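You operate a simulated robot arm through the tools that you are given. There is no shell and no other tool.

You are at the controls of a simulated robot arm. One attempt, no reset.

Task
Add the dark rod with blue tips to the bundle and restrap it.
Fine: the bundle lies in the rod cradle; press the green release button before you swing the clamp bar up; bar down again before you work the ratchet till the strap is tight.

The check looks at the end state, three seconds after you hand in, the way a careful person would. Anything else that was tipped, shoved, dropped, spilled or broken makes it a failure.

Robot
A 6-joint arm with a two-finger gripper, fixed in place. Base frame: the origin is on the floor under the middle of its stand, x ahead of it, y to its left, z up; the work surface is at about z = 860. Units: mm, degrees, N and s.
It reaches about 1038 mm from its shoulder. Its first joint turns from -166.0 to 166.0 degrees. Payload 1.71 kg.
The TCP is the grasp point between the finger pads, 20 mm short of the fingertips. In the tool frame z runs along the fingers and y along their closing line. The gripper opens to 96 mm; its body begins 113 mm behind the TCP.
Orientation is that of the tool frame in the base frame, as a unit quaternion [w, x, y, z]. With the fingers straight down and closing along the base's y, the tool's x points along the base's -x, its y along +y and its z along -z.

Tools
- The arm moves only by the tool drive_tool. Its argument "steps" is a list of rows, each a list of 2 entries, a list of its own where there are three numbers: the shift along the base's x, y, z in units of 50 mm (1.0 is 50 mm), then the turn, a rotation vector about the base's x, y, z in units of 6 degrees (1.0 is 6 degrees). In form: [[[dx, dy, dz], [ax, ay, az]], ...]. A call has 1 to 20 rows; each row shifts and turns the commanded pose from where the row before left it. "grip" is the opening, from 0 (shut) to 1 (fully open), set as the call begins (left out, the last holds). A call with a number of a shift or a turn outside -1 to 1 is refused whole. A row lasts 0.2 s, in which the tool goes at most 50 mm and 8.6 degrees; a call with a longer step from one row to the next is refused whole, and so is a gripper value outside its range. Where a pose cannot be reached the arm comes as near as it can. A force on the tool above 80 N (or 10 N above the force at the start of the call, whichever is more), or a blocked arm, ends the call early, and 0.2 s more pass. Each finger travels about 45 mm/s and halts on what it meets, pressing with about 26 N; the grip force reading is that of the motor and also rises with nothing between the fingers. The clock runs only during rows and for 0.2 s after the last one: add rows that do not move to give the fingers time. The reply holds the time, the measured pose of the TCP, the force on the tool along the base axes, the opening and the grip force, in the units named above and with some noise, with the torque about the TCP (base axes, N m) and any sound that the robot's microphone picked up, and new pictures: "views" is both (left out), scene, wrist or none.
- Cameras (640 x 400 px; columns grow to the right, rows downward): "scene" is fixed at [214.6, 500.1, 1454.1]; the picture's right is [-0.98, -0.19, 0.00], its down [-0.06, 0.29, -0.95] and it looks along [0.18, -0.94, -0.30] (base axes); focal length 353 px, centre (320, 200). "wrist" rides on the gripper at [66, 14, -145] in the tool frame; the picture's right is [-0.21, 0.98, 0.00], its down [-0.88, -0.18, -0.45] and it looks along [-0.44, -0.09, 0.90] (tool axes); focal length 275 px, centre (320, 200). There is no depth. A picture from a camera that has moved, and an enlarged one, comes with that camera's place and axes in the base frame and with its lens. The place of the scene camera against the robot may be out by one fixed shift of up to 18 mm in any direction.
- slide_trunk(by): moves the trunk up (or, below 0, down) by that many mm; the arm rides with it, the base frame stays. It gives what a move gives, with no picture.
- close_up(camera, box): a new picture of the part [left, top, right, bottom] of that camera's present view, enlarged. It takes no simulated time.
- sign_off(): hands the job in; it is judged then, once.

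Nothing tells you positions but the pictures and the camera data. Unless the task says otherwise, let go and move clear before handing in.

The tools are called after "Request:" by a JSON object that holds its "method" and its "body". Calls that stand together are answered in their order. drive_tool: Moves the arm, as the interface text tells. Its arguments: {"type":"object","properties":{"steps":{"type":"array"},"grip":{"type":"number"},"views":{"type":"string","enum":["both","scene","wrist","none"]}},"required":["steps"]} The other tools are called the same way: slide_trunk (by) moves the trunk up or down; close_up (camera, box) takes an enlarged picture of a part of a camera's view; sign_off () hands the job in.

At the start:

```text
time: 0.0
ee_pos: [271.8, -479.9, 1297.0]
orientation: [-0.001, 0.0, 1.0, 0.0]
wrist_force: [-0.7, -0.1, -0.2]
moment: [-0.03, -0.01, 0.01]
finger_gap: 96.0
finger_force: 0.1
trunk travel left (down, up): [-250.0, 140.0]
```

scene: 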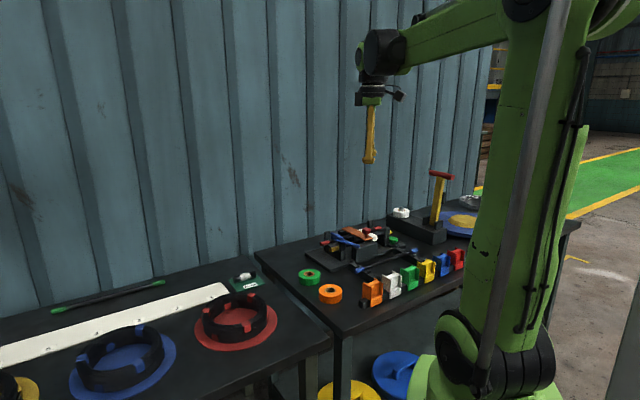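
wrist: 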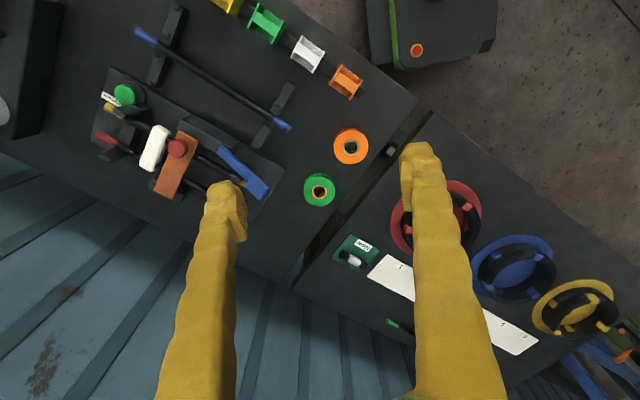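

I see a bench with a cradle holding a bundle (green button, white and brown pieces, blue handle), and a dark rod with blue tips lying on two rests in front of it. I'll look closer before moving.

Request:
{"method": "close_up", "body": {"camera": "wrist", "box": [80, 0, 320, 220]}}

Request:
{"method": "close_up", "body": {"camera": "scene", "box": [260, 160, 500, 310]}}

```text
1.82 times, centred on (200, 110) of wrist
camera zoom: at [206.2, -465.5, 1442.2], right [0.21, 0.98, 0.0], down [0.88, -0.18, 0.44], along [0.43, -0.09, -0.9], focal length 500 px, centre (538, 364)
```

zoom: 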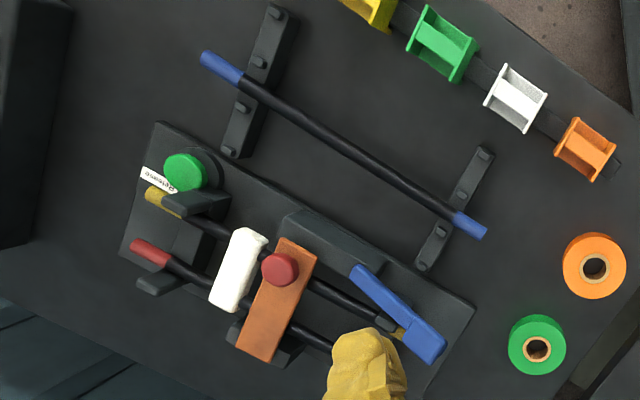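

```text
2.67 times, centred on (380, 235) of scene
camera zoom: at [214.6, 500.1, 1454.1], right [-0.98, -0.19, 0.0], down [-0.06, 0.29, -0.95], along [0.18, -0.94, -0.3], focal length 941 px, centre (160, 107)
```

zoom: 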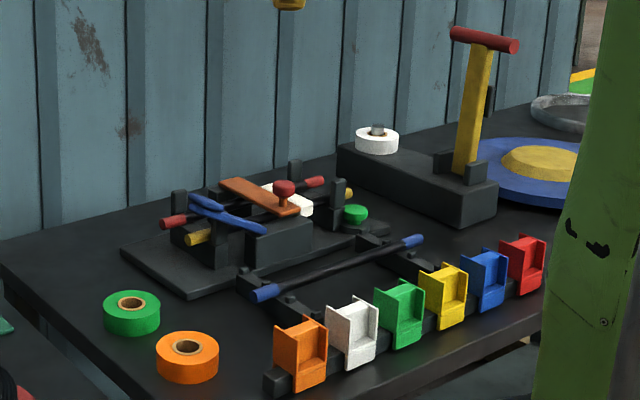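

The rod lies at about (90,-760) to (300,-543), running at 45° in plan, and the cradle sits parallel to it nearer the wall. I'll turn the tool by 45° and move over the cradle, staying high, for a better look.

Request:
{"method": "drive_tool", "body": {"steps": [[[-0.4, -0.6, 0], [0, 0, 0.94]], [[-0.4, -0.6, 0], [0, 0, 0.94]], [[-0.4, -0.6, 0], [0, 0, 0.94]], [[-0.4, -0.6, 0], [0, 0, 0.94]], [[-0.4, -0.6, 0], [0, 0, 0.94]], [[-0.4, -0.6, 0], [0, 0, 0.94]], [[-0.4, -0.6, 0], [0, 0, 0.94]], [[-0.4, -0.6, 0], [0, 0, 0.92]]], "views": "both"}}

```text
time: 1.8
ee_pos: [91.6, -718.5, 1302.0]
orientation: [0.007, -0.383, 0.924, 0.003]
wrist_force: [1.0, -0.3, -1.1]
moment: [-0.03, 0.0, -0.02]
finger_gap: 95.8
finger_force: 0.1
trunk travel left (down, up): [-250.0, 140.0]
camera wrist: at [34.0, -757.4, 1446.1], right [-0.55, 0.84, 0.0], down [0.75, 0.49, 0.46], along [0.38, 0.25, -0.89], focal length 275 px, centre (320, 200)
```

scene: 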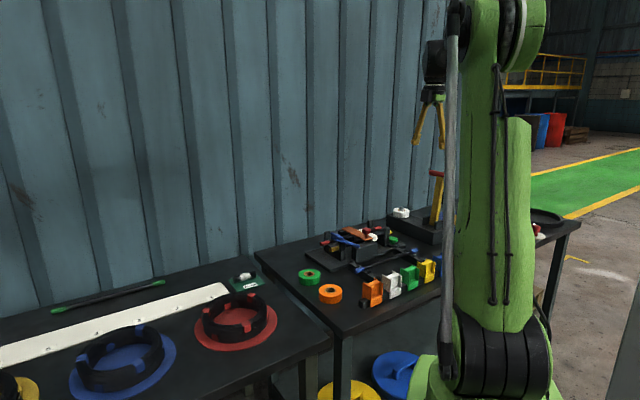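
wrist: 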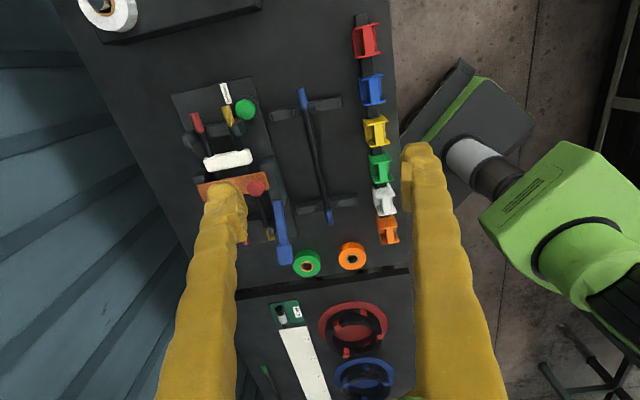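

The view is good: the cradle is towards the wall (left in the picture) and the spare rod is right of it. I'll move toward the wall and lower a bit, so the cradle shows between the fingers.

Request:
{"method": "drive_tool", "body": {"steps": [[[0.39, -0.56, -0.5], [0, 0, 0]], [[0.39, -0.56, -0.5], [0, 0, 0]], [[0.39, -0.56, -0.5], [0, 0, 0]], [[0.39, -0.56, -0.5], [0, 0, 0]], [[0, 0, 0], [0, 0, 0]]], "views": "both"}}

Request:
{"method": "close_up", "body": {"camera": "wrist", "box": [200, 40, 440, 290]}}

Request:
{"method": "close_up", "body": {"camera": "scene", "box": [290, 210, 440, 300]}}

```text
time: 3.0
ee_pos: [170.5, -831.6, 1201.6]
orientation: [0.006, -0.382, 0.924, 0.002]
wrist_force: [0.4, 0.1, 0.2]
moment: [0.07, 0.02, 0.0]
finger_gap: 95.9
finger_force: 0.1
trunk travel left (down, up): [-250.0, 140.0]
camera wrist: at [113.1, -870.6, 1345.7], right [-0.55, 0.84, 0.0], down [0.75, 0.48, 0.46], along [0.38, 0.25, -0.89], focal length 275 px, centre (320, 200)
```

scene: 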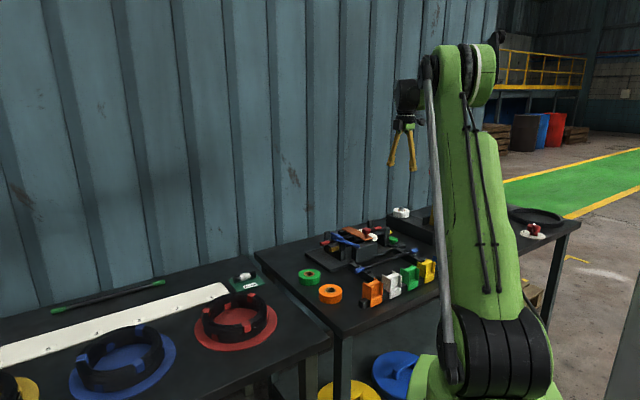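
wrist: 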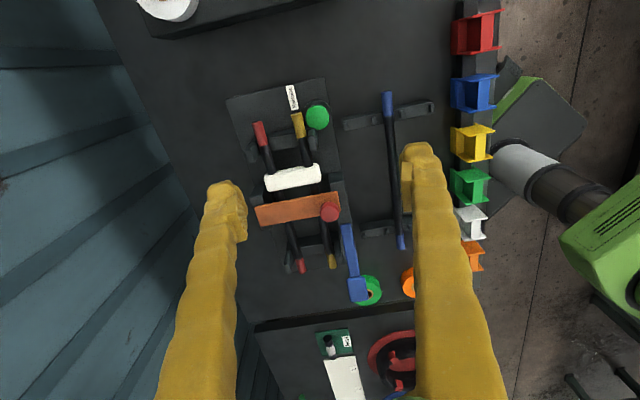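

```text
1.60 times, centred on (320, 165) of wrist
camera zoom: at [113.1, -870.6, 1345.7], right [-0.55, 0.84, 0.0], down [0.75, 0.48, 0.46], along [0.38, 0.25, -0.89], focal length 440 px, centre (320, 256)
```

zoom: 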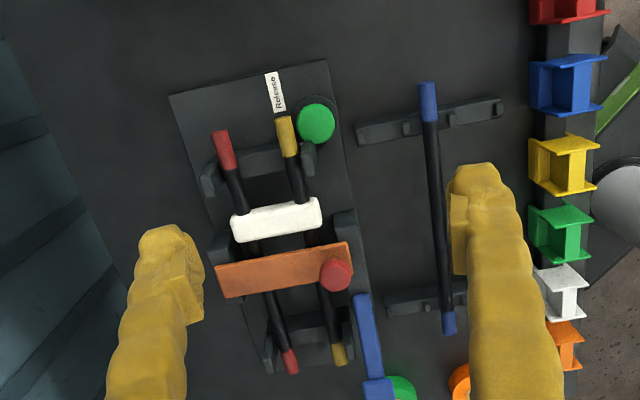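

```text
4.27 times, centred on (365, 255) of scene
camera zoom: at [214.6, 500.1, 1454.1], right [-0.98, -0.19, 0.0], down [-0.06, 0.29, -0.95], along [0.18, -0.94, -0.3], focal length 1506 px, centre (128, -35)
```

zoom: 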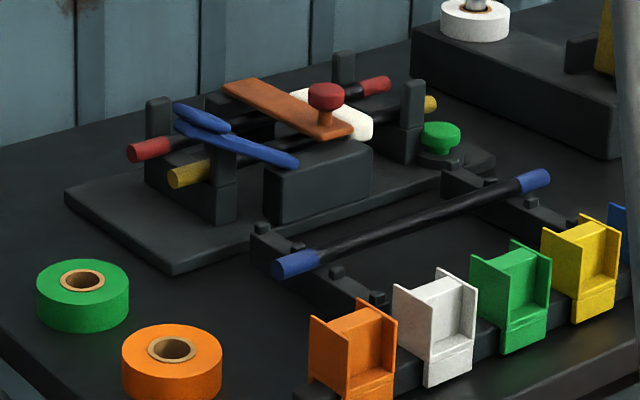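

The cradle holds a red-tipped and a yellow-tipped rod, with an orange clamp bar (red knob at z≈963), a white strap piece, a blue ratchet lever and the green release at about (180,-828,900). I'll go lower for detail.

Request:
{"method": "drive_tool", "body": {"steps": [[[0.355, 0.035, -0.65], [0, 0, 0]], [[0.355, 0.035, -0.65], [0, 0, 0]], [[0.355, 0.035, -0.65], [0, 0, 0]], [[0.355, 0.035, -0.65], [0, 0, 0]], [[0, 0, 0], [0, 0, 0]]], "views": "both"}}

Request:
{"method": "close_up", "body": {"camera": "wrist", "box": [200, 50, 440, 250]}}

Request:
{"method": "close_up", "body": {"camera": "scene", "box": [310, 220, 410, 280]}}

```text
time: 4.2
ee_pos: [241.2, -824.2, 1071.9]
orientation: [0.006, -0.382, 0.924, 0.003]
wrist_force: [0.8, 0.2, 0.1]
moment: [0.01, 0.02, -0.05]
finger_gap: 96.1
finger_force: 0.1
trunk travel left (down, up): [-250.0, 140.0]
camera wrist: at [184.3, -861.5, 1217.1], right [-0.55, 0.84, 0.0], down [0.75, 0.48, 0.46], along [0.38, 0.25, -0.89], focal length 275 px, centre (320, 200)
```

scene: 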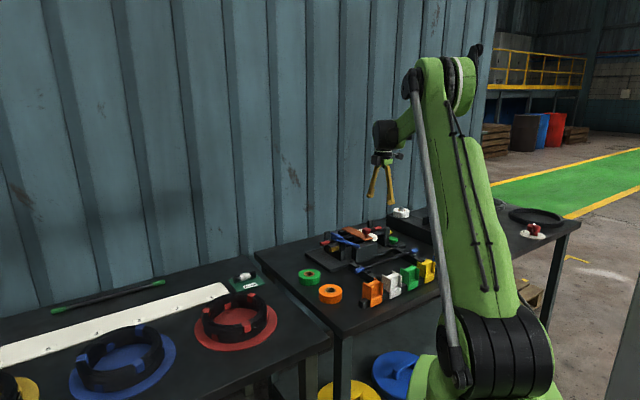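
wrist: 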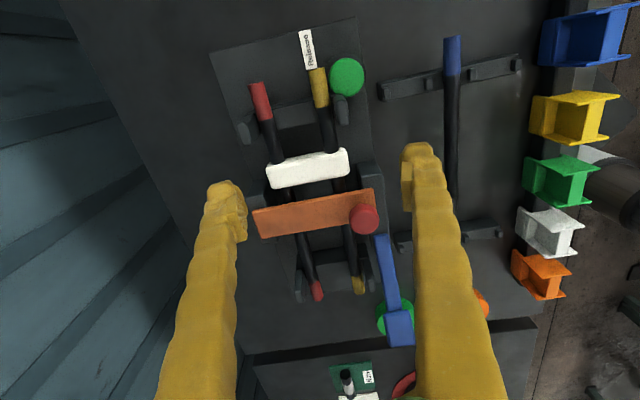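

```text
2.00 times, centred on (320, 150) of wrist
camera zoom: at [184.3, -861.5, 1217.1], right [-0.55, 0.84, 0.0], down [0.75, 0.48, 0.46], along [0.38, 0.25, -0.89], focal length 551 px, centre (320, 300)
```

zoom: 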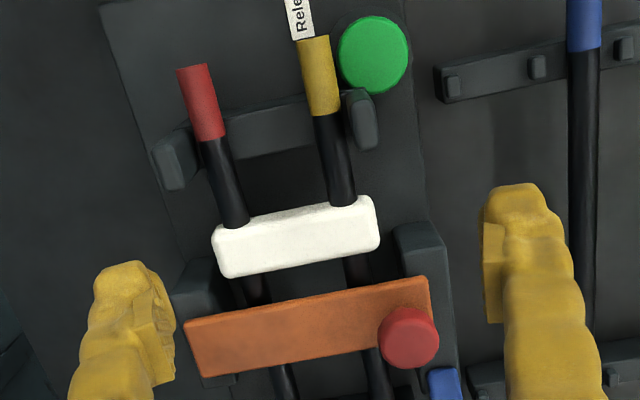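

```text
6.40 times, centred on (360, 250) of scene
camera zoom: at [214.6, 500.1, 1454.1], right [-0.98, -0.19, 0.0], down [-0.06, 0.29, -0.95], along [0.18, -0.94, -0.3], focal length 2258 px, centre (64, -120)
```

zoom: 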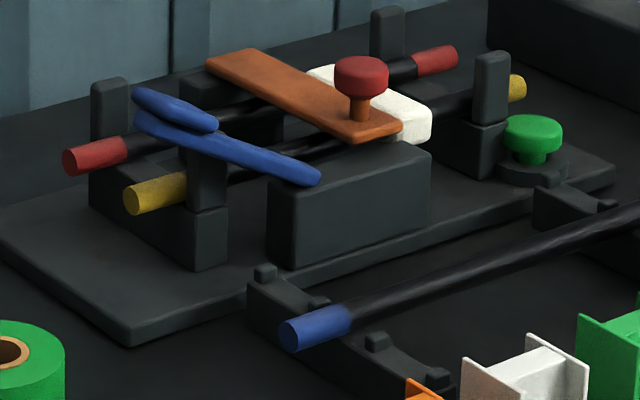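

Before going closer I'll use tight zooms to understand the white strap piece and the lever.

Request:
{"method": "close_up", "body": {"camera": "scene", "box": [335, 225, 399, 265]}}

Request:
{"method": "close_up", "body": {"camera": "wrist", "box": [240, 120, 410, 226]}}

Request:
{"method": "close_up", "body": {"camera": "wrist", "box": [260, 210, 430, 350]}}

```text
10.00 times, centred on (367, 245) of scene
camera zoom: at [214.6, 500.1, 1454.1], right [-0.98, -0.19, 0.0], down [-0.06, 0.29, -0.95], along [0.18, -0.94, -0.3], focal length 3528 px, centre (-150, -250)
```

zoom: 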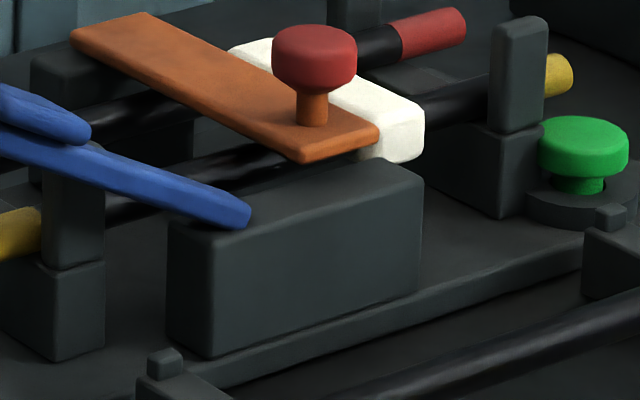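

```text
3.76 times, centred on (325, 173) of wrist
camera zoom: at [184.3, -861.5, 1217.1], right [-0.55, 0.84, 0.0], down [0.75, 0.48, 0.46], along [0.38, 0.25, -0.89], focal length 1036 px, centre (301, 302)
```

zoom: 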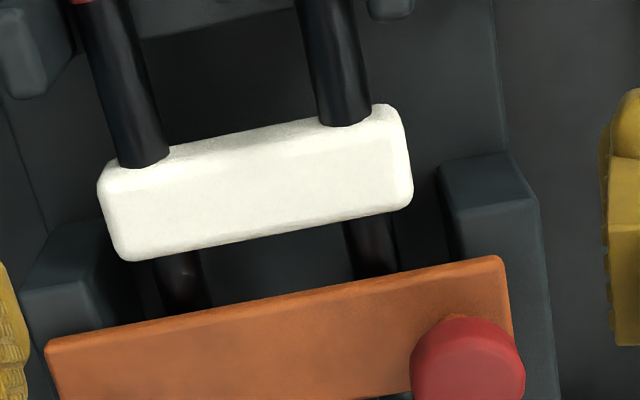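

```text
2.86 times, centred on (345, 280) of wrist
camera zoom: at [184.3, -861.5, 1217.1], right [-0.55, 0.84, 0.0], down [0.75, 0.48, 0.46], along [0.38, 0.25, -0.89], focal length 786 px, centre (249, -29)
```

zoom: 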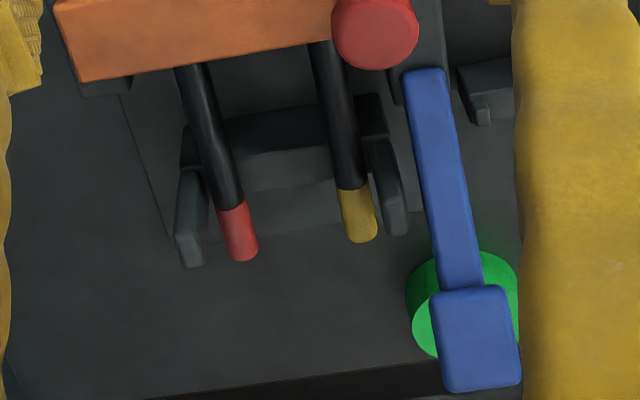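

The bundle is two rods (yellow at the robot side, red at the wall side) sharing a white block, under the orange bar. The button's top is near (182,-828,902), close to the yellow rod and a post, so I'll close the fingers, go above it slightly offset, and check.

Request:
{"method": "drive_tool", "body": {"steps": [[[-0.35, -0.02, 0], [0, 0, 0]], [[-0.35, -0.02, 0], [0, 0, 0]], [[-0.35, 0, 0], [0, 0, 0]], [[-0.35, 0, 0], [0, 0, 0]], [[0, 0, -0.7], [0, 0, 0]], [[0, 0, -0.7], [0, 0, 0]], [[0, 0, -0.5], [0, 0, 0]], [[0, 0, 0], [0, 0, 0]]], "grip": 0, "views": "both"}}

Request:
{"method": "close_up", "body": {"camera": "wrist", "box": [220, 80, 420, 220]}}

Request:
{"method": "close_up", "body": {"camera": "scene", "box": [350, 210, 430, 260]}}

```text
time: 6.0
ee_pos: [170.6, -825.7, 974.7]
orientation: [0.006, -0.383, 0.924, 0.002]
wrist_force: [-0.5, -0.4, -0.7]
moment: [0.03, 0.01, -0.01]
finger_gap: 0.0
finger_force: 26.2
trunk travel left (down, up): [-250.0, 140.0]
camera wrist: at [113.7, -863.3, 1119.2], right [-0.55, 0.84, 0.0], down [0.75, 0.48, 0.46], along [0.38, 0.25, -0.89], focal length 275 px, centre (320, 200)
```

scene: 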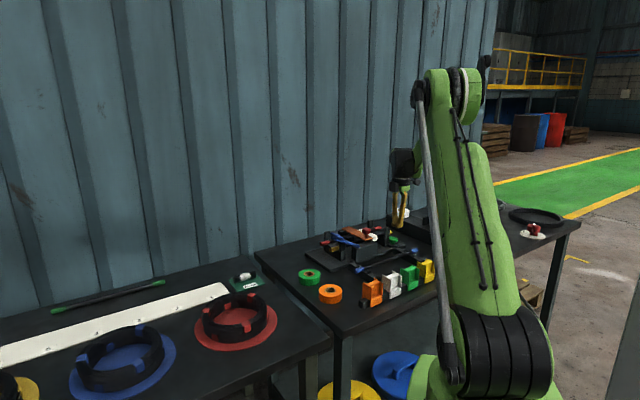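
wrist: 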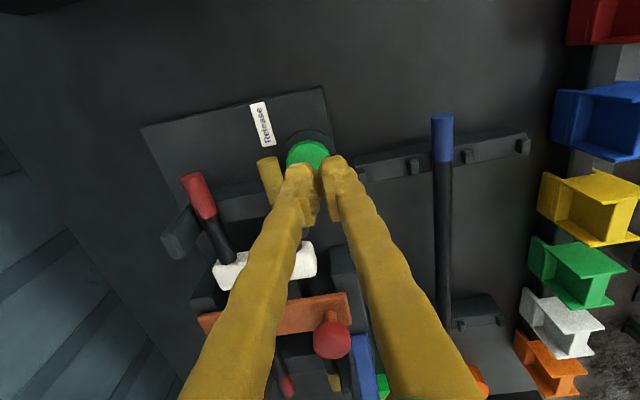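

```text
2.86 times, centred on (320, 150) of wrist
camera zoom: at [113.7, -863.3, 1119.2], right [-0.55, 0.84, 0.0], down [0.75, 0.48, 0.46], along [0.38, 0.25, -0.89], focal length 786 px, centre (320, 343)
```

zoom: 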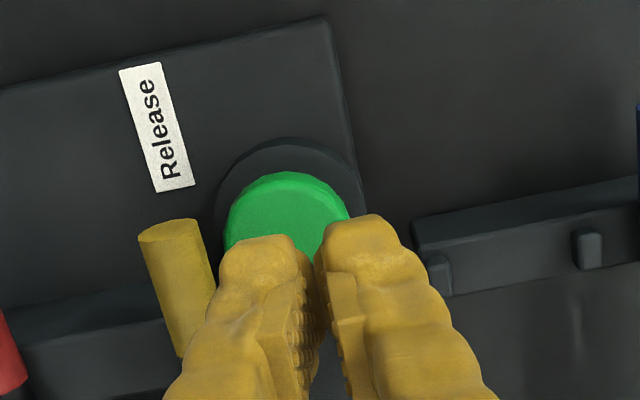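

```text
8.00 times, centred on (390, 235) of scene
camera zoom: at [214.6, 500.1, 1454.1], right [-0.98, -0.19, 0.0], down [-0.06, 0.29, -0.95], along [0.18, -0.94, -0.3], focal length 2823 px, centre (-240, -80)
```

zoom: 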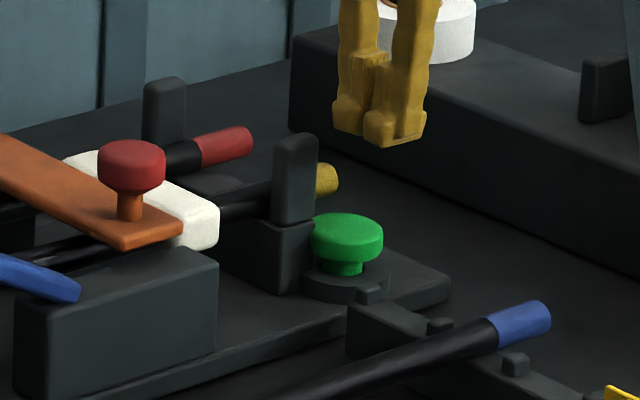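

The fingertips are above the button with clearance to the yellow tip and the post. Pressing down gently now.

Request:
{"method": "drive_tool", "body": {"steps": [[[0, 0, -0.7], [0, 0, 0]], [[0, 0, -0.2], [0, 0, 0]], [[0, 0, -0.1], [0, 0, 0]], [[0, 0, -0.06], [0, 0, 0]], [[0, 0, -0.06], [0, 0, 0]], [[0, 0, -0.06], [0, 0, 0]]], "views": "scene"}}

Request:
{"method": "close_up", "body": {"camera": "scene", "box": [350, 210, 430, 260]}}

```text
time: 7.4
ee_pos: [171.6, -824.4, 919.2]
orientation: [0.006, -0.383, 0.924, 0.001]
wrist_force: [0.3, -6.3, 17.0]
moment: [-0.16, -0.16, -0.07]
finger_gap: 0.0
finger_force: 26.0
trunk travel left (down, up): [-250.0, 140.0]
heard: click
```

scene: 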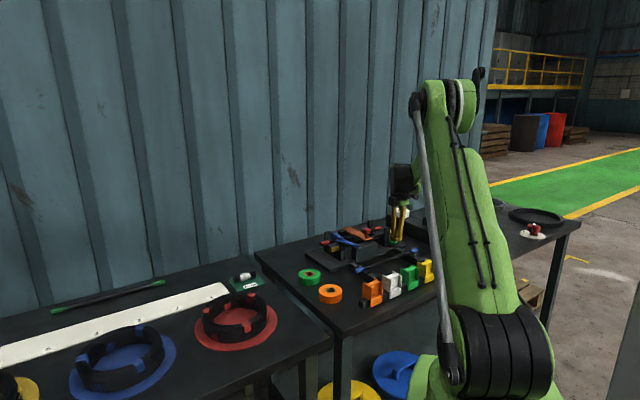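

```text
8.00 times, centred on (390, 235) of scene
camera zoom: at [214.6, 500.1, 1454.1], right [-0.98, -0.19, 0.0], down [-0.06, 0.29, -0.95], along [0.18, -0.94, -0.3], focal length 2823 px, centre (-240, -80)
```

zoom: 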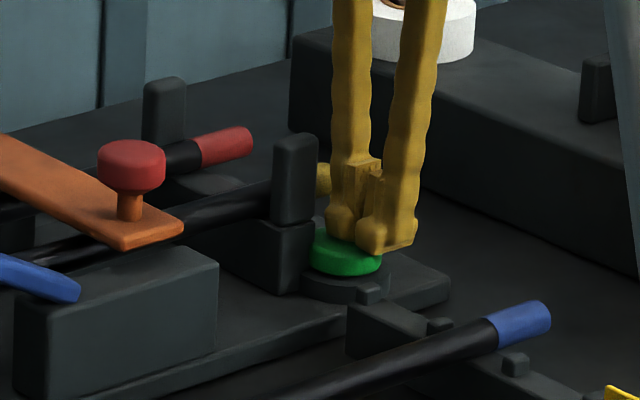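

A click was heard and the white strap has come off, so the release worked. I'll lift away and look at the cradle.

Request:
{"method": "drive_tool", "body": {"steps": [[[0, 0, 0.3], [0, 0, 0]], [[0, 0, 0.8], [0, 0, 0]], [[0, 0, 0.8], [0, 0, 0]], [[0.2, -0.1, 0.8], [0, 0, 0]], [[0.2, -0.1, 0.2], [0, 0, 0]], [[0, 0, 0], [0, 0, 0]]], "views": "both", "grip": 1}}

Request:
{"method": "close_up", "body": {"camera": "wrist", "box": [200, 50, 440, 250]}}

Request:
{"method": "close_up", "body": {"camera": "scene", "box": [310, 215, 414, 280]}}

```text
time: 8.8
ee_pos: [191.0, -837.6, 1064.3]
orientation: [0.007, -0.382, 0.924, 0.003]
wrist_force: [-0.2, 0.2, -0.4]
moment: [0.0, 0.01, 0.03]
finger_gap: 96.0
finger_force: 0.0
trunk travel left (down, up): [-250.0, 140.0]
camera wrist: at [133.8, -875.2, 1207.2], right [-0.55, 0.84, 0.0], down [0.75, 0.48, 0.46], along [0.38, 0.25, -0.89], focal length 275 px, centre (320, 200)
```

scene: 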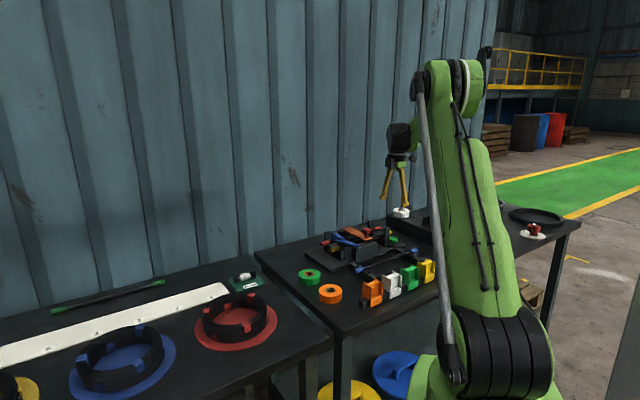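
wrist: 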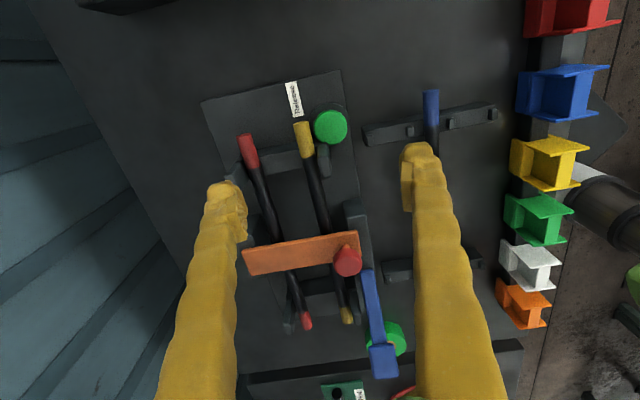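

```text
2.00 times, centred on (320, 150) of wrist
camera zoom: at [133.8, -875.2, 1207.2], right [-0.55, 0.84, 0.0], down [0.75, 0.48, 0.46], along [0.38, 0.25, -0.89], focal length 551 px, centre (320, 300)
```

zoom: 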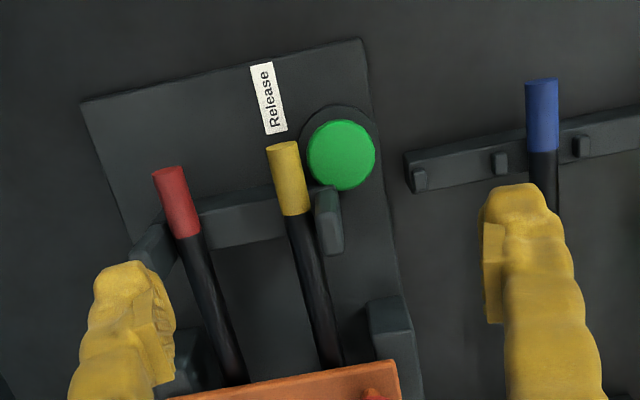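

```text
6.15 times, centred on (362, 248) of scene
camera zoom: at [214.6, 500.1, 1454.1], right [-0.98, -0.19, 0.0], down [-0.06, 0.29, -0.95], along [0.18, -0.94, -0.3], focal length 2171 px, centre (62, -92)
```

zoom: 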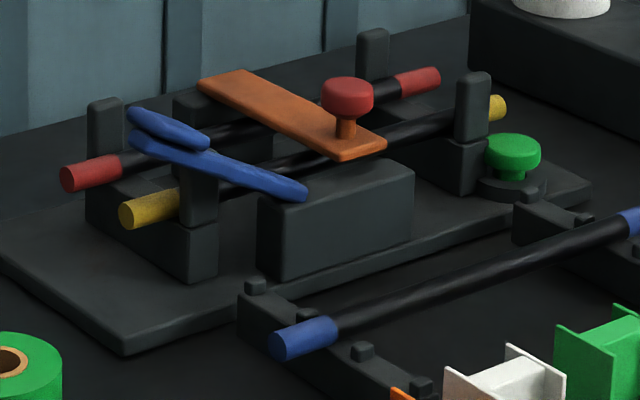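

The strap is released. Next is the clamp bar: its knob cap is at about t=-322.6, r=724 (x≈284, y≈-740), top z≈969. I'll turn the tool so the fingers close along the rods' direction, so the knob can pivot in the pads, and move above it.

Request:
{"method": "drive_tool", "body": {"steps": [[[0.124, 0.13, 0], [0, 0, -1]], [[0.124, 0.13, 0], [0, 0, -1]], [[0.124, 0.13, 0], [0, 0, -1]], [[0.124, 0.13, 0], [0, 0, -1]], [[0.124, 0.13, 0], [0, 0, -1]], [[0.124, 0.13, 0], [0, 0, -1]], [[0.124, 0.13, 0], [0, 0, -1]], [[0.124, 0.13, 0], [0, 0, -1]], [[0.124, 0.13, 0], [0, 0, -1]], [[0.124, 0.13, 0], [0, 0, -1]], [[0.124, 0.13, 0], [0, 0, -1]], [[0.124, 0.13, 0], [0, 0, -1]], [[0.124, 0.13, 0], [0, 0, -1]], [[0.124, 0.13, 0], [0, 0, -1]], [[0.124, 0.13, 0], [0, 0, -1]], [[0, 0, 0], [0, 0, 0]]], "views": "both"}}

Request:
{"method": "close_up", "body": {"camera": "wrist", "box": [220, 100, 420, 300]}}

```text
time: 12.2
ee_pos: [283.9, -737.6, 1063.0]
orientation: [0.006, 0.384, 0.923, -0.004]
wrist_force: [-0.1, 0.3, 0.0]
moment: [-0.01, 0.0, 0.02]
finger_gap: 96.0
finger_force: 0.0
trunk travel left (down, up): [-250.0, 140.0]
camera wrist: at [246.8, -680.1, 1206.8], right [0.84, 0.54, 0.0], down [0.48, -0.75, 0.46], along [0.25, -0.38, -0.89], focal length 275 px, centre (320, 200)
```

scene: 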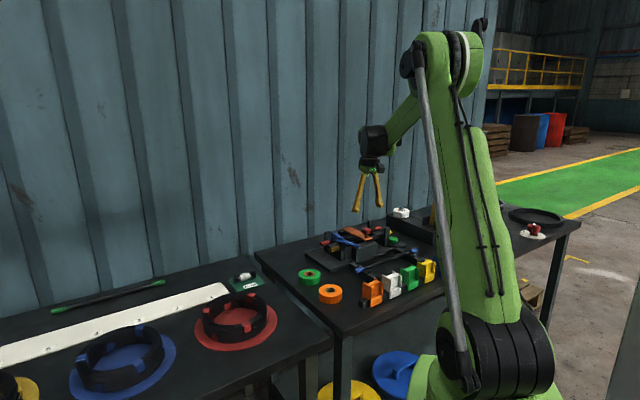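
wrist: 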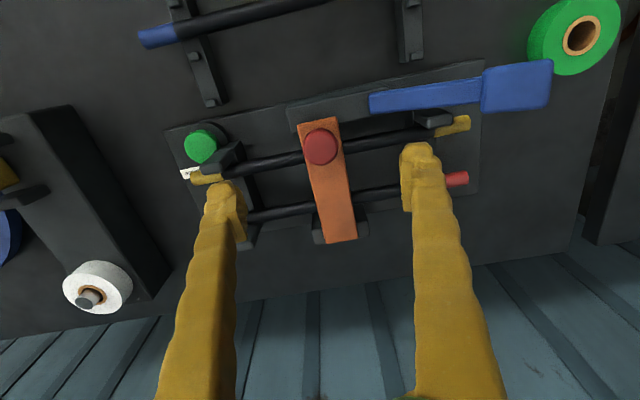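

```text
2.00 times, centred on (320, 200) of wrist
camera zoom: at [246.8, -680.1, 1206.8], right [0.84, 0.54, 0.0], down [0.48, -0.75, 0.46], along [0.25, -0.38, -0.89], focal length 551 px, centre (320, 200)
```

zoom: 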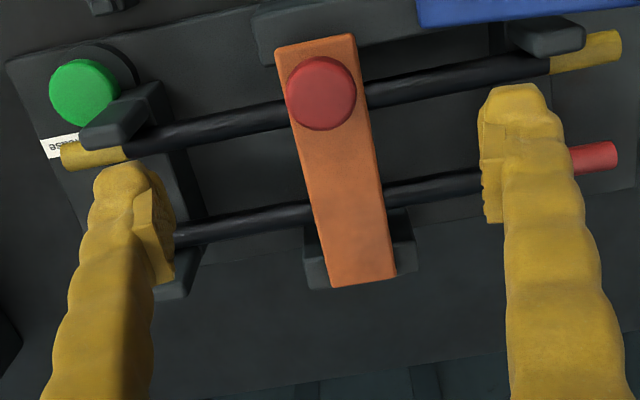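

The knob is centred between the fingers. I'll narrow the opening to clear the lever, lower around the knob cap, then close on it.

Request:
{"method": "drive_tool", "body": {"steps": [[[0.02, -0.02, -0.3], [0, 0, 0]], [[0, 0, -0.4], [0, 0, 0]], [[0, 0, -0.4], [0, 0, 0]], [[0, 0, -0.4], [0, 0, 0]], [[0, 0, -0.3], [0, 0, 0]], [[0, 0, -0.12], [0, 0, 0]], [[0, 0, 0], [0, 0, 0]]], "grip": 0.55, "views": "both"}}

Request:
{"method": "close_up", "body": {"camera": "scene", "box": [310, 215, 414, 280]}}

```text
time: 13.8
ee_pos: [284.7, -738.5, 966.3]
orientation: [0.005, 0.381, 0.924, -0.003]
wrist_force: [-0.9, 0.4, 0.2]
moment: [0.02, -0.04, 0.03]
finger_gap: 53.0
finger_force: 0.1
trunk travel left (down, up): [-250.0, 140.0]
camera wrist: at [247.9, -681.0, 1110.0], right [0.84, 0.55, 0.0], down [0.48, -0.75, 0.46], along [0.25, -0.38, -0.89], focal length 275 px, centre (320, 200)
```

scene: 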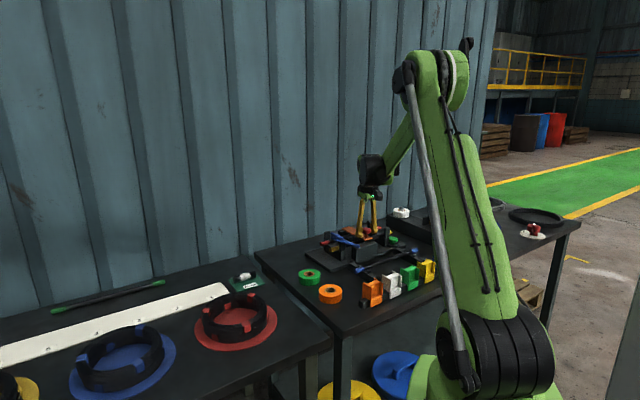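
wrist: 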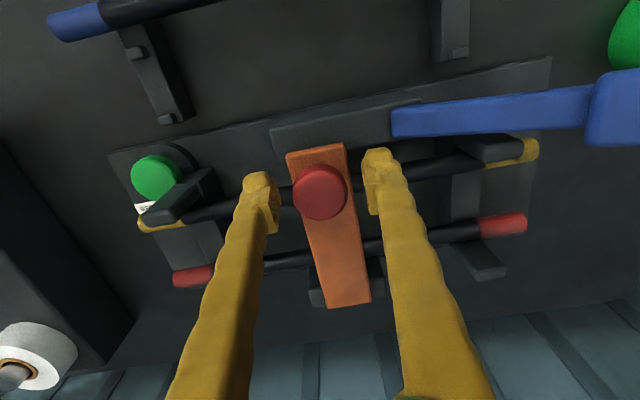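

```text
6.15 times, centred on (362, 248) of scene
camera zoom: at [214.6, 500.1, 1454.1], right [-0.98, -0.19, 0.0], down [-0.06, 0.29, -0.95], along [0.18, -0.94, -0.3], focal length 2171 px, centre (62, -92)
```

zoom: 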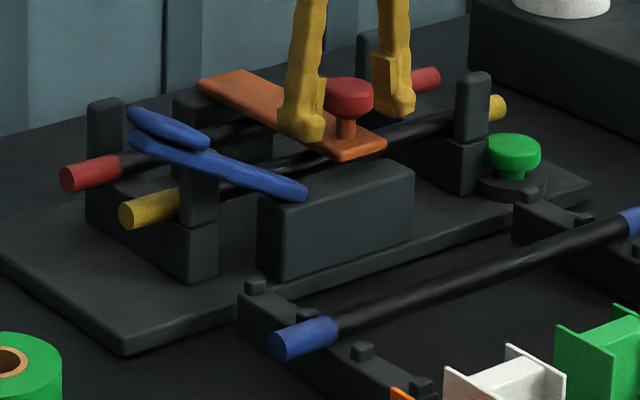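

The fingers straddle the knob well. Closing on it.

Request:
{"method": "drive_tool", "body": {"steps": [[[0, 0, 0], [0, 0, 0]], [[0, 0, 0], [0, 0, 0]], [[0, 0, 0], [0, 0, 0]], [[0, 0, 0], [0, 0, 0]]], "grip": 0, "views": "wrist"}}

```text
time: 14.8
ee_pos: [285.3, -738.5, 966.0]
orientation: [0.007, 0.382, 0.924, -0.003]
wrist_force: [0.7, 0.8, -1.0]
moment: [0.03, 0.03, 0.02]
finger_gap: 28.2
finger_force: 34.6
trunk travel left (down, up): [-250.0, 140.0]
camera wrist: at [247.9, -681.0, 1110.1], right [0.84, 0.55, 0.0], down [0.48, -0.75, 0.46], along [0.25, -0.38, -0.89], focal length 275 px, centre (320, 200)
```

wrist: 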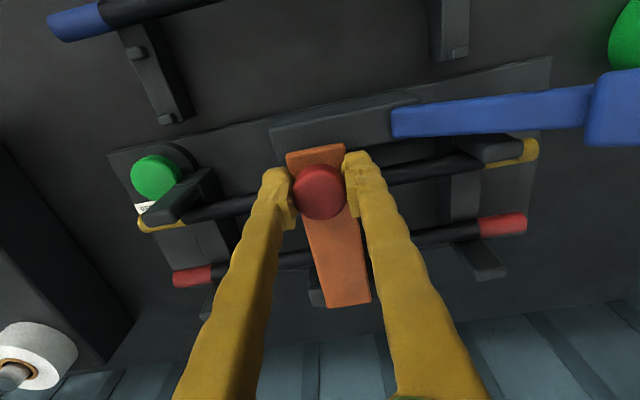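

Gripped at 28 mm. Starting the swing upward on an arc about the hinge near r≈845, in small steps with force checks.

Request:
{"method": "drive_tool", "body": {"steps": [[[0.048, -0.048, 0.208], [0, 0, 0]], [[0.061, -0.061, 0.202], [0, 0, 0]], [[0.0735, -0.0735, 0.194], [0, 0, 0]], [[0, 0, 0], [0, 0, 0]]], "views": "both"}}

Request:
{"method": "close_up", "body": {"camera": "scene", "box": [310, 205, 414, 270]}}

```text
time: 15.8
ee_pos: [293.9, -746.8, 996.6]
orientation: [0.006, 0.383, 0.924, -0.004]
wrist_force: [-10.5, 11.4, -0.9]
moment: [0.61, 0.6, -0.04]
finger_gap: 27.9
finger_force: 34.9
trunk travel left (down, up): [-250.0, 140.0]
camera wrist: at [256.8, -689.8, 1140.7], right [0.84, 0.55, 0.0], down [0.48, -0.75, 0.46], along [0.25, -0.38, -0.89], focal length 275 px, centre (320, 200)
```

scene: 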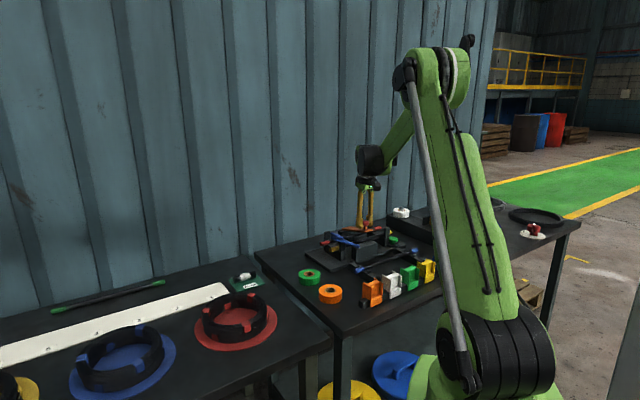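
wrist: 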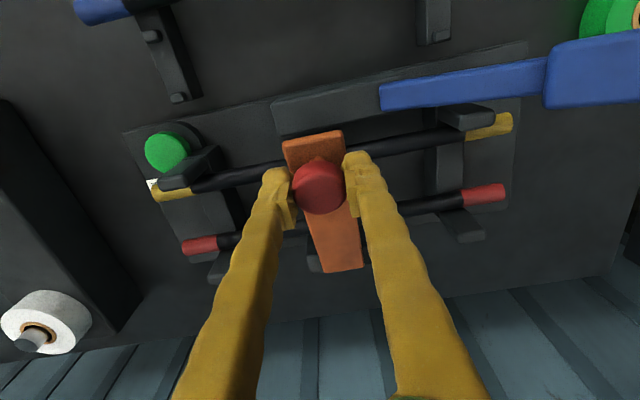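

```text
6.15 times, centred on (362, 238) of scene
camera zoom: at [214.6, 500.1, 1454.1], right [-0.98, -0.19, 0.0], down [-0.06, 0.29, -0.95], along [0.18, -0.94, -0.3], focal length 2171 px, centre (62, -31)
```

zoom: 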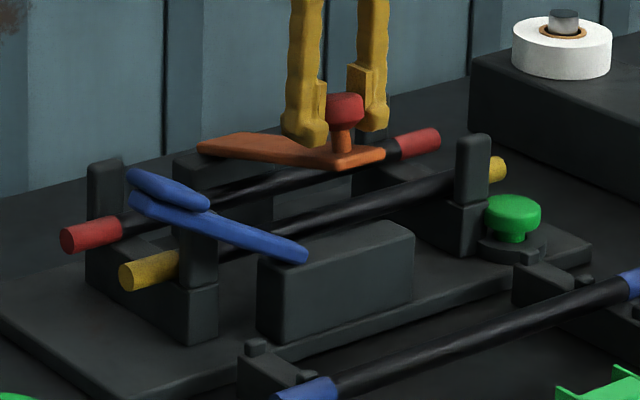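

The bar is lifting with only small forces. Continuing the arc with a slightly larger radius.

Request:
{"method": "drive_tool", "body": {"steps": [[[0.062, -0.062, 0.208], [0, 0, 0]], [[0.093, -0.093, 0.182], [0, 0, 0]], [[0.105, -0.105, 0.17], [0, 0, 0]], [[0.1145, -0.1145, 0.158], [0, 0, 0]], [[0.123, -0.123, 0.142], [0, 0, 0]], [[0.1315, -0.1315, 0.126], [0, 0, 0]], [[0, 0, 0], [0, 0, 0]]], "views": "both"}}

Request:
{"method": "close_up", "body": {"camera": "scene", "box": [310, 190, 414, 255]}}

```text
time: 17.4
ee_pos: [327.2, -780.6, 1044.7]
orientation: [0.006, 0.383, 0.924, -0.004]
wrist_force: [12.7, 15.3, -11.1]
moment: [0.57, 0.38, -0.13]
finger_gap: 28.4
finger_force: 34.2
trunk travel left (down, up): [-250.0, 140.0]
camera wrist: at [289.5, -722.8, 1189.8], right [0.84, 0.55, 0.0], down [0.49, -0.75, 0.46], along [0.25, -0.38, -0.89], focal length 275 px, centre (320, 200)
```

scene: 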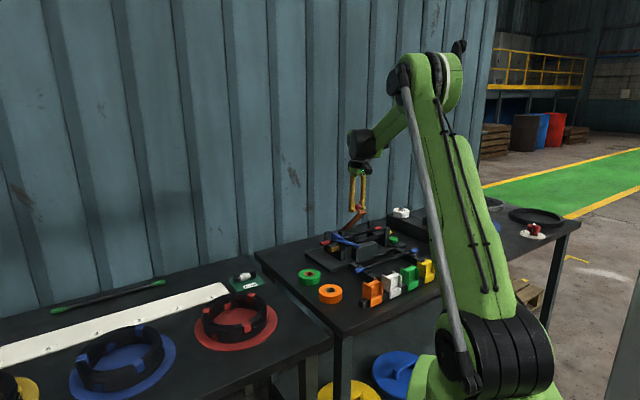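
wrist: 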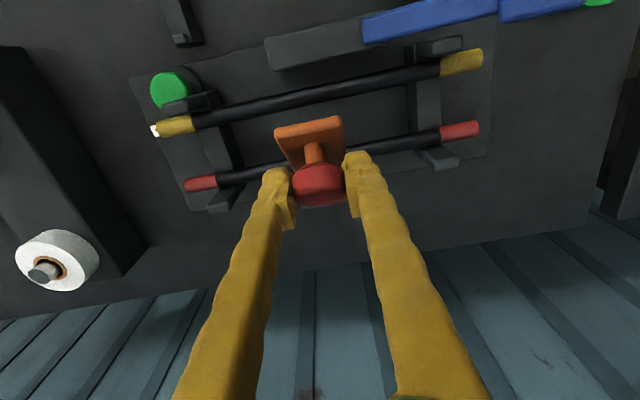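

```text
6.15 times, centred on (362, 222) of scene
camera zoom: at [214.6, 500.1, 1454.1], right [-0.98, -0.19, 0.0], down [-0.06, 0.29, -0.95], along [0.18, -0.94, -0.3], focal length 2171 px, centre (62, 62)
```

zoom: 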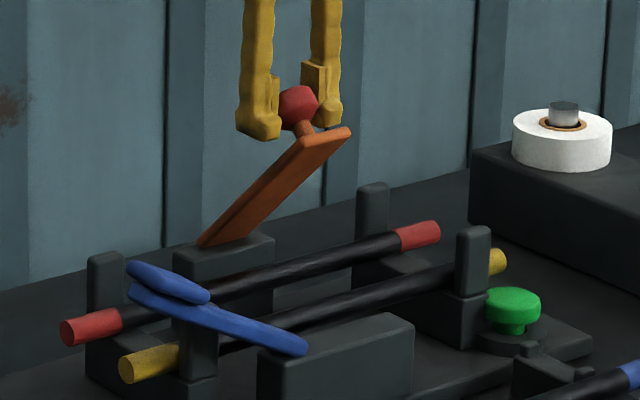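

About 45° up. Continuing the arc.

Request:
{"method": "drive_tool", "body": {"steps": [[[0.142, -0.138, 0.094], [0, 0, 0]], [[0.145, -0.141, 0.088], [0, 0, 0]], [[0.147, -0.147, 0.068], [0, 0, 0]], [[0.151, -0.151, 0.052], [0, 0, 0]], [[0.154, -0.154, 0.032], [0, 0, 0]], [[0, 0, 0], [0, 0, 0]]], "views": "wrist"}}

Request:
{"method": "close_up", "body": {"camera": "scene", "box": [310, 190, 414, 255]}}

```text
time: 18.8
ee_pos: [363.0, -815.4, 1062.9]
orientation: [0.005, 0.383, 0.924, -0.003]
wrist_force: [2.6, 8.9, -0.9]
moment: [0.32, 0.34, -0.07]
finger_gap: 28.0
finger_force: 35.5
trunk travel left (down, up): [-250.0, 140.0]
camera wrist: at [325.8, -758.8, 1206.9], right [0.84, 0.55, 0.0], down [0.49, -0.75, 0.46], along [0.25, -0.38, -0.89], focal length 275 px, centre (320, 200)
```

wrist: 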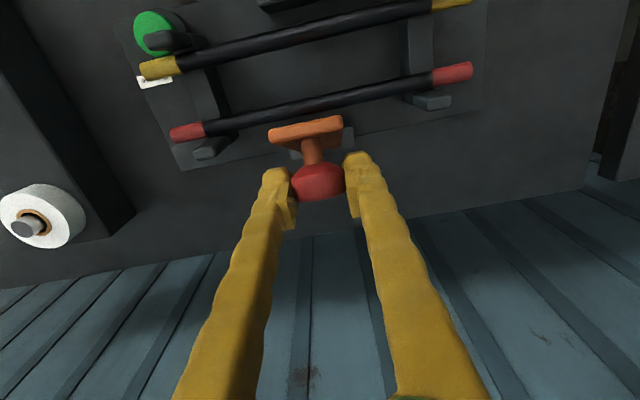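

```text
6.15 times, centred on (362, 222) of scene
camera zoom: at [214.6, 500.1, 1454.1], right [-0.98, -0.19, 0.0], down [-0.06, 0.29, -0.95], along [0.18, -0.94, -0.3], focal length 2171 px, centre (62, 62)
```

zoom: 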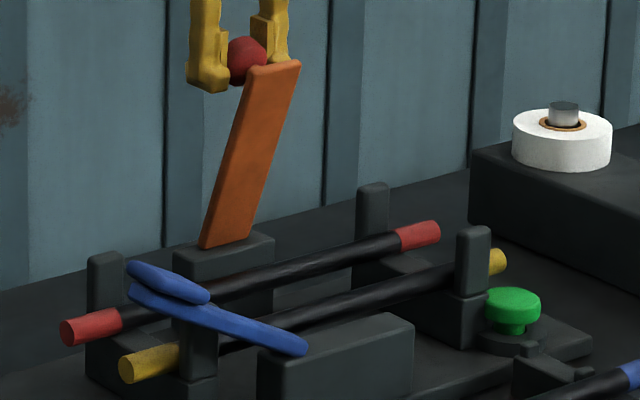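

The bar is near 70°. A few more steps toward and just past vertical.

Request:
{"method": "drive_tool", "body": {"steps": [[[0.158, -0.158, 0.002], [0, 0, 0]], [[0.1555, -0.1555, -0.004], [0, 0, 0]], [[0.157, -0.157, -0.024], [0, 0, 0]], [[0, 0, 0], [0, 0, 0]]], "views": "wrist"}}

Request:
{"method": "close_up", "body": {"camera": "scene", "box": [310, 190, 414, 255]}}

```text
time: 19.8
ee_pos: [386.8, -839.3, 1063.0]
orientation: [0.008, 0.382, 0.924, -0.004]
wrist_force: [2.1, 5.3, 9.4]
moment: [0.32, 0.33, -0.11]
finger_gap: 27.4
finger_force: 34.7
trunk travel left (down, up): [-250.0, 140.0]
camera wrist: at [348.3, -781.4, 1206.0], right [0.84, 0.55, 0.0], down [0.48, -0.75, 0.46], along [0.25, -0.38, -0.89], focal length 275 px, centre (320, 200)
```

wrist: 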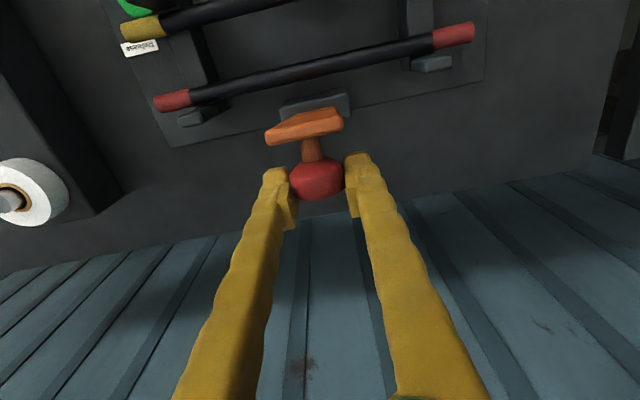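

```text
6.15 times, centred on (362, 222) of scene
camera zoom: at [214.6, 500.1, 1454.1], right [-0.98, -0.19, 0.0], down [-0.06, 0.29, -0.95], along [0.18, -0.94, -0.3], focal length 2171 px, centre (62, 62)
```

zoom: 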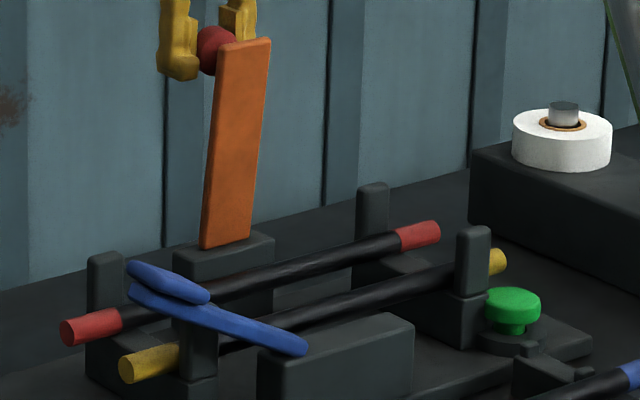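

Nearly vertical. I'll continue slightly past it so that it stays open.

Request:
{"method": "drive_tool", "body": {"steps": [[[0.146, -0.146, -0.08], [0, 0, 0]], [[0.148, -0.148, -0.06], [0, 0, 0]], [[0.144, -0.144, -0.08], [0, 0, 0]], [[0, 0, 0], [0, 0, 0]]], "views": "wrist"}}

Request:
{"method": "close_up", "body": {"camera": "scene", "box": [310, 190, 414, 255]}}

```text
time: 20.8
ee_pos: [407.2, -858.2, 1051.5]
orientation: [0.007, 0.383, 0.924, -0.004]
wrist_force: [-10.9, 17.4, 12.6]
moment: [0.37, 0.34, 0.0]
finger_gap: 26.6
finger_force: 34.9
trunk travel left (down, up): [-250.0, 140.0]
camera wrist: at [368.8, -801.9, 1195.0], right [0.84, 0.55, 0.0], down [0.48, -0.75, 0.46], along [0.25, -0.38, -0.89], focal length 275 px, centre (320, 200)
```

wrist: 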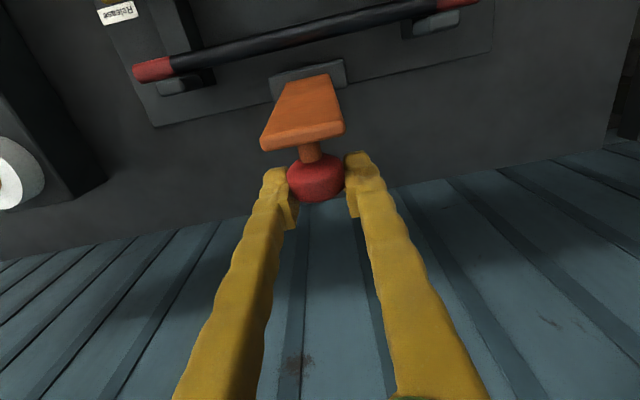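

```text
6.15 times, centred on (362, 222) of scene
camera zoom: at [214.6, 500.1, 1454.1], right [-0.98, -0.19, 0.0], down [-0.06, 0.29, -0.95], along [0.18, -0.94, -0.3], focal length 2171 px, centre (62, 62)
```

zoom: 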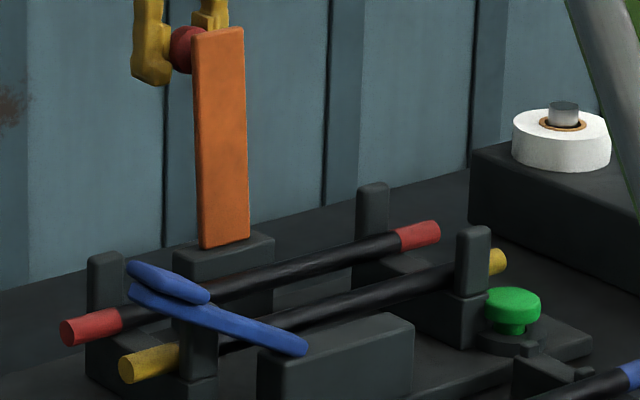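

The bar is slightly past vertical and seems to be at its stop. Opening the fingers and lifting clear to see if it stays.

Request:
{"method": "drive_tool", "body": {"steps": [[[0, 0, 0], [0, 0, 0]], [[0, 0, 0], [0, 0, 0]], [[0, 0, 0], [0, 0, 0]], [[0, 0, 0.3], [0, 0, 0]], [[0, 0, 0.6], [0, 0, 0]], [[0, 0, 0.6], [0, 0, 0]], [[-0.2, 0.2, 0.4], [0, 0, 0]]], "grip": 0.8, "views": "both"}}

Request:
{"method": "close_up", "body": {"camera": "scene", "box": [310, 190, 414, 255]}}

```text
time: 22.4
ee_pos: [396.8, -854.2, 1144.8]
orientation: [0.006, 0.383, 0.924, -0.003]
wrist_force: [0.5, 0.2, 0.1]
moment: [0.08, 0.03, -0.01]
finger_gap: 76.9
finger_force: 0.0
trunk travel left (down, up): [-250.0, 140.0]
camera wrist: at [359.7, -795.8, 1289.6], right [0.84, 0.55, 0.0], down [0.48, -0.75, 0.46], along [0.25, -0.38, -0.89], focal length 275 px, centre (320, 200)
```

scene: 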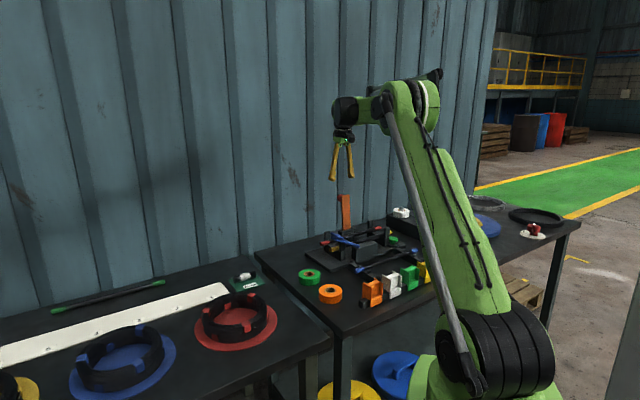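
wrist: 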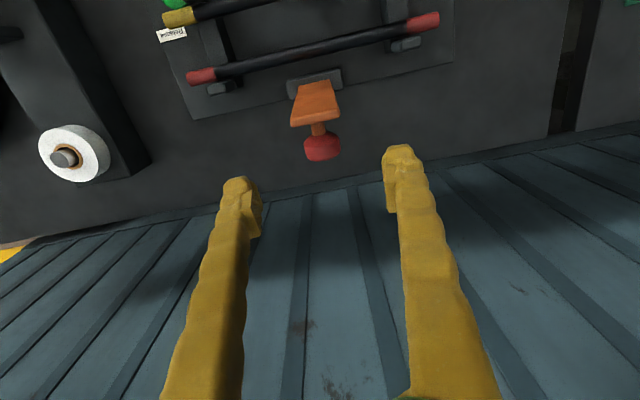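

```text
6.15 times, centred on (362, 222) of scene
camera zoom: at [214.6, 500.1, 1454.1], right [-0.98, -0.19, 0.0], down [-0.06, 0.29, -0.95], along [0.18, -0.94, -0.3], focal length 2171 px, centre (62, 62)
```

zoom: 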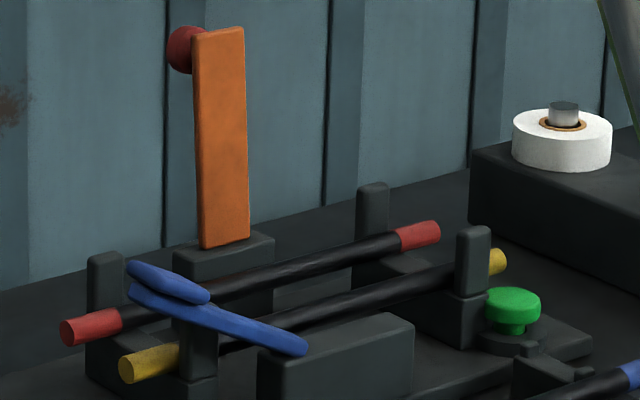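

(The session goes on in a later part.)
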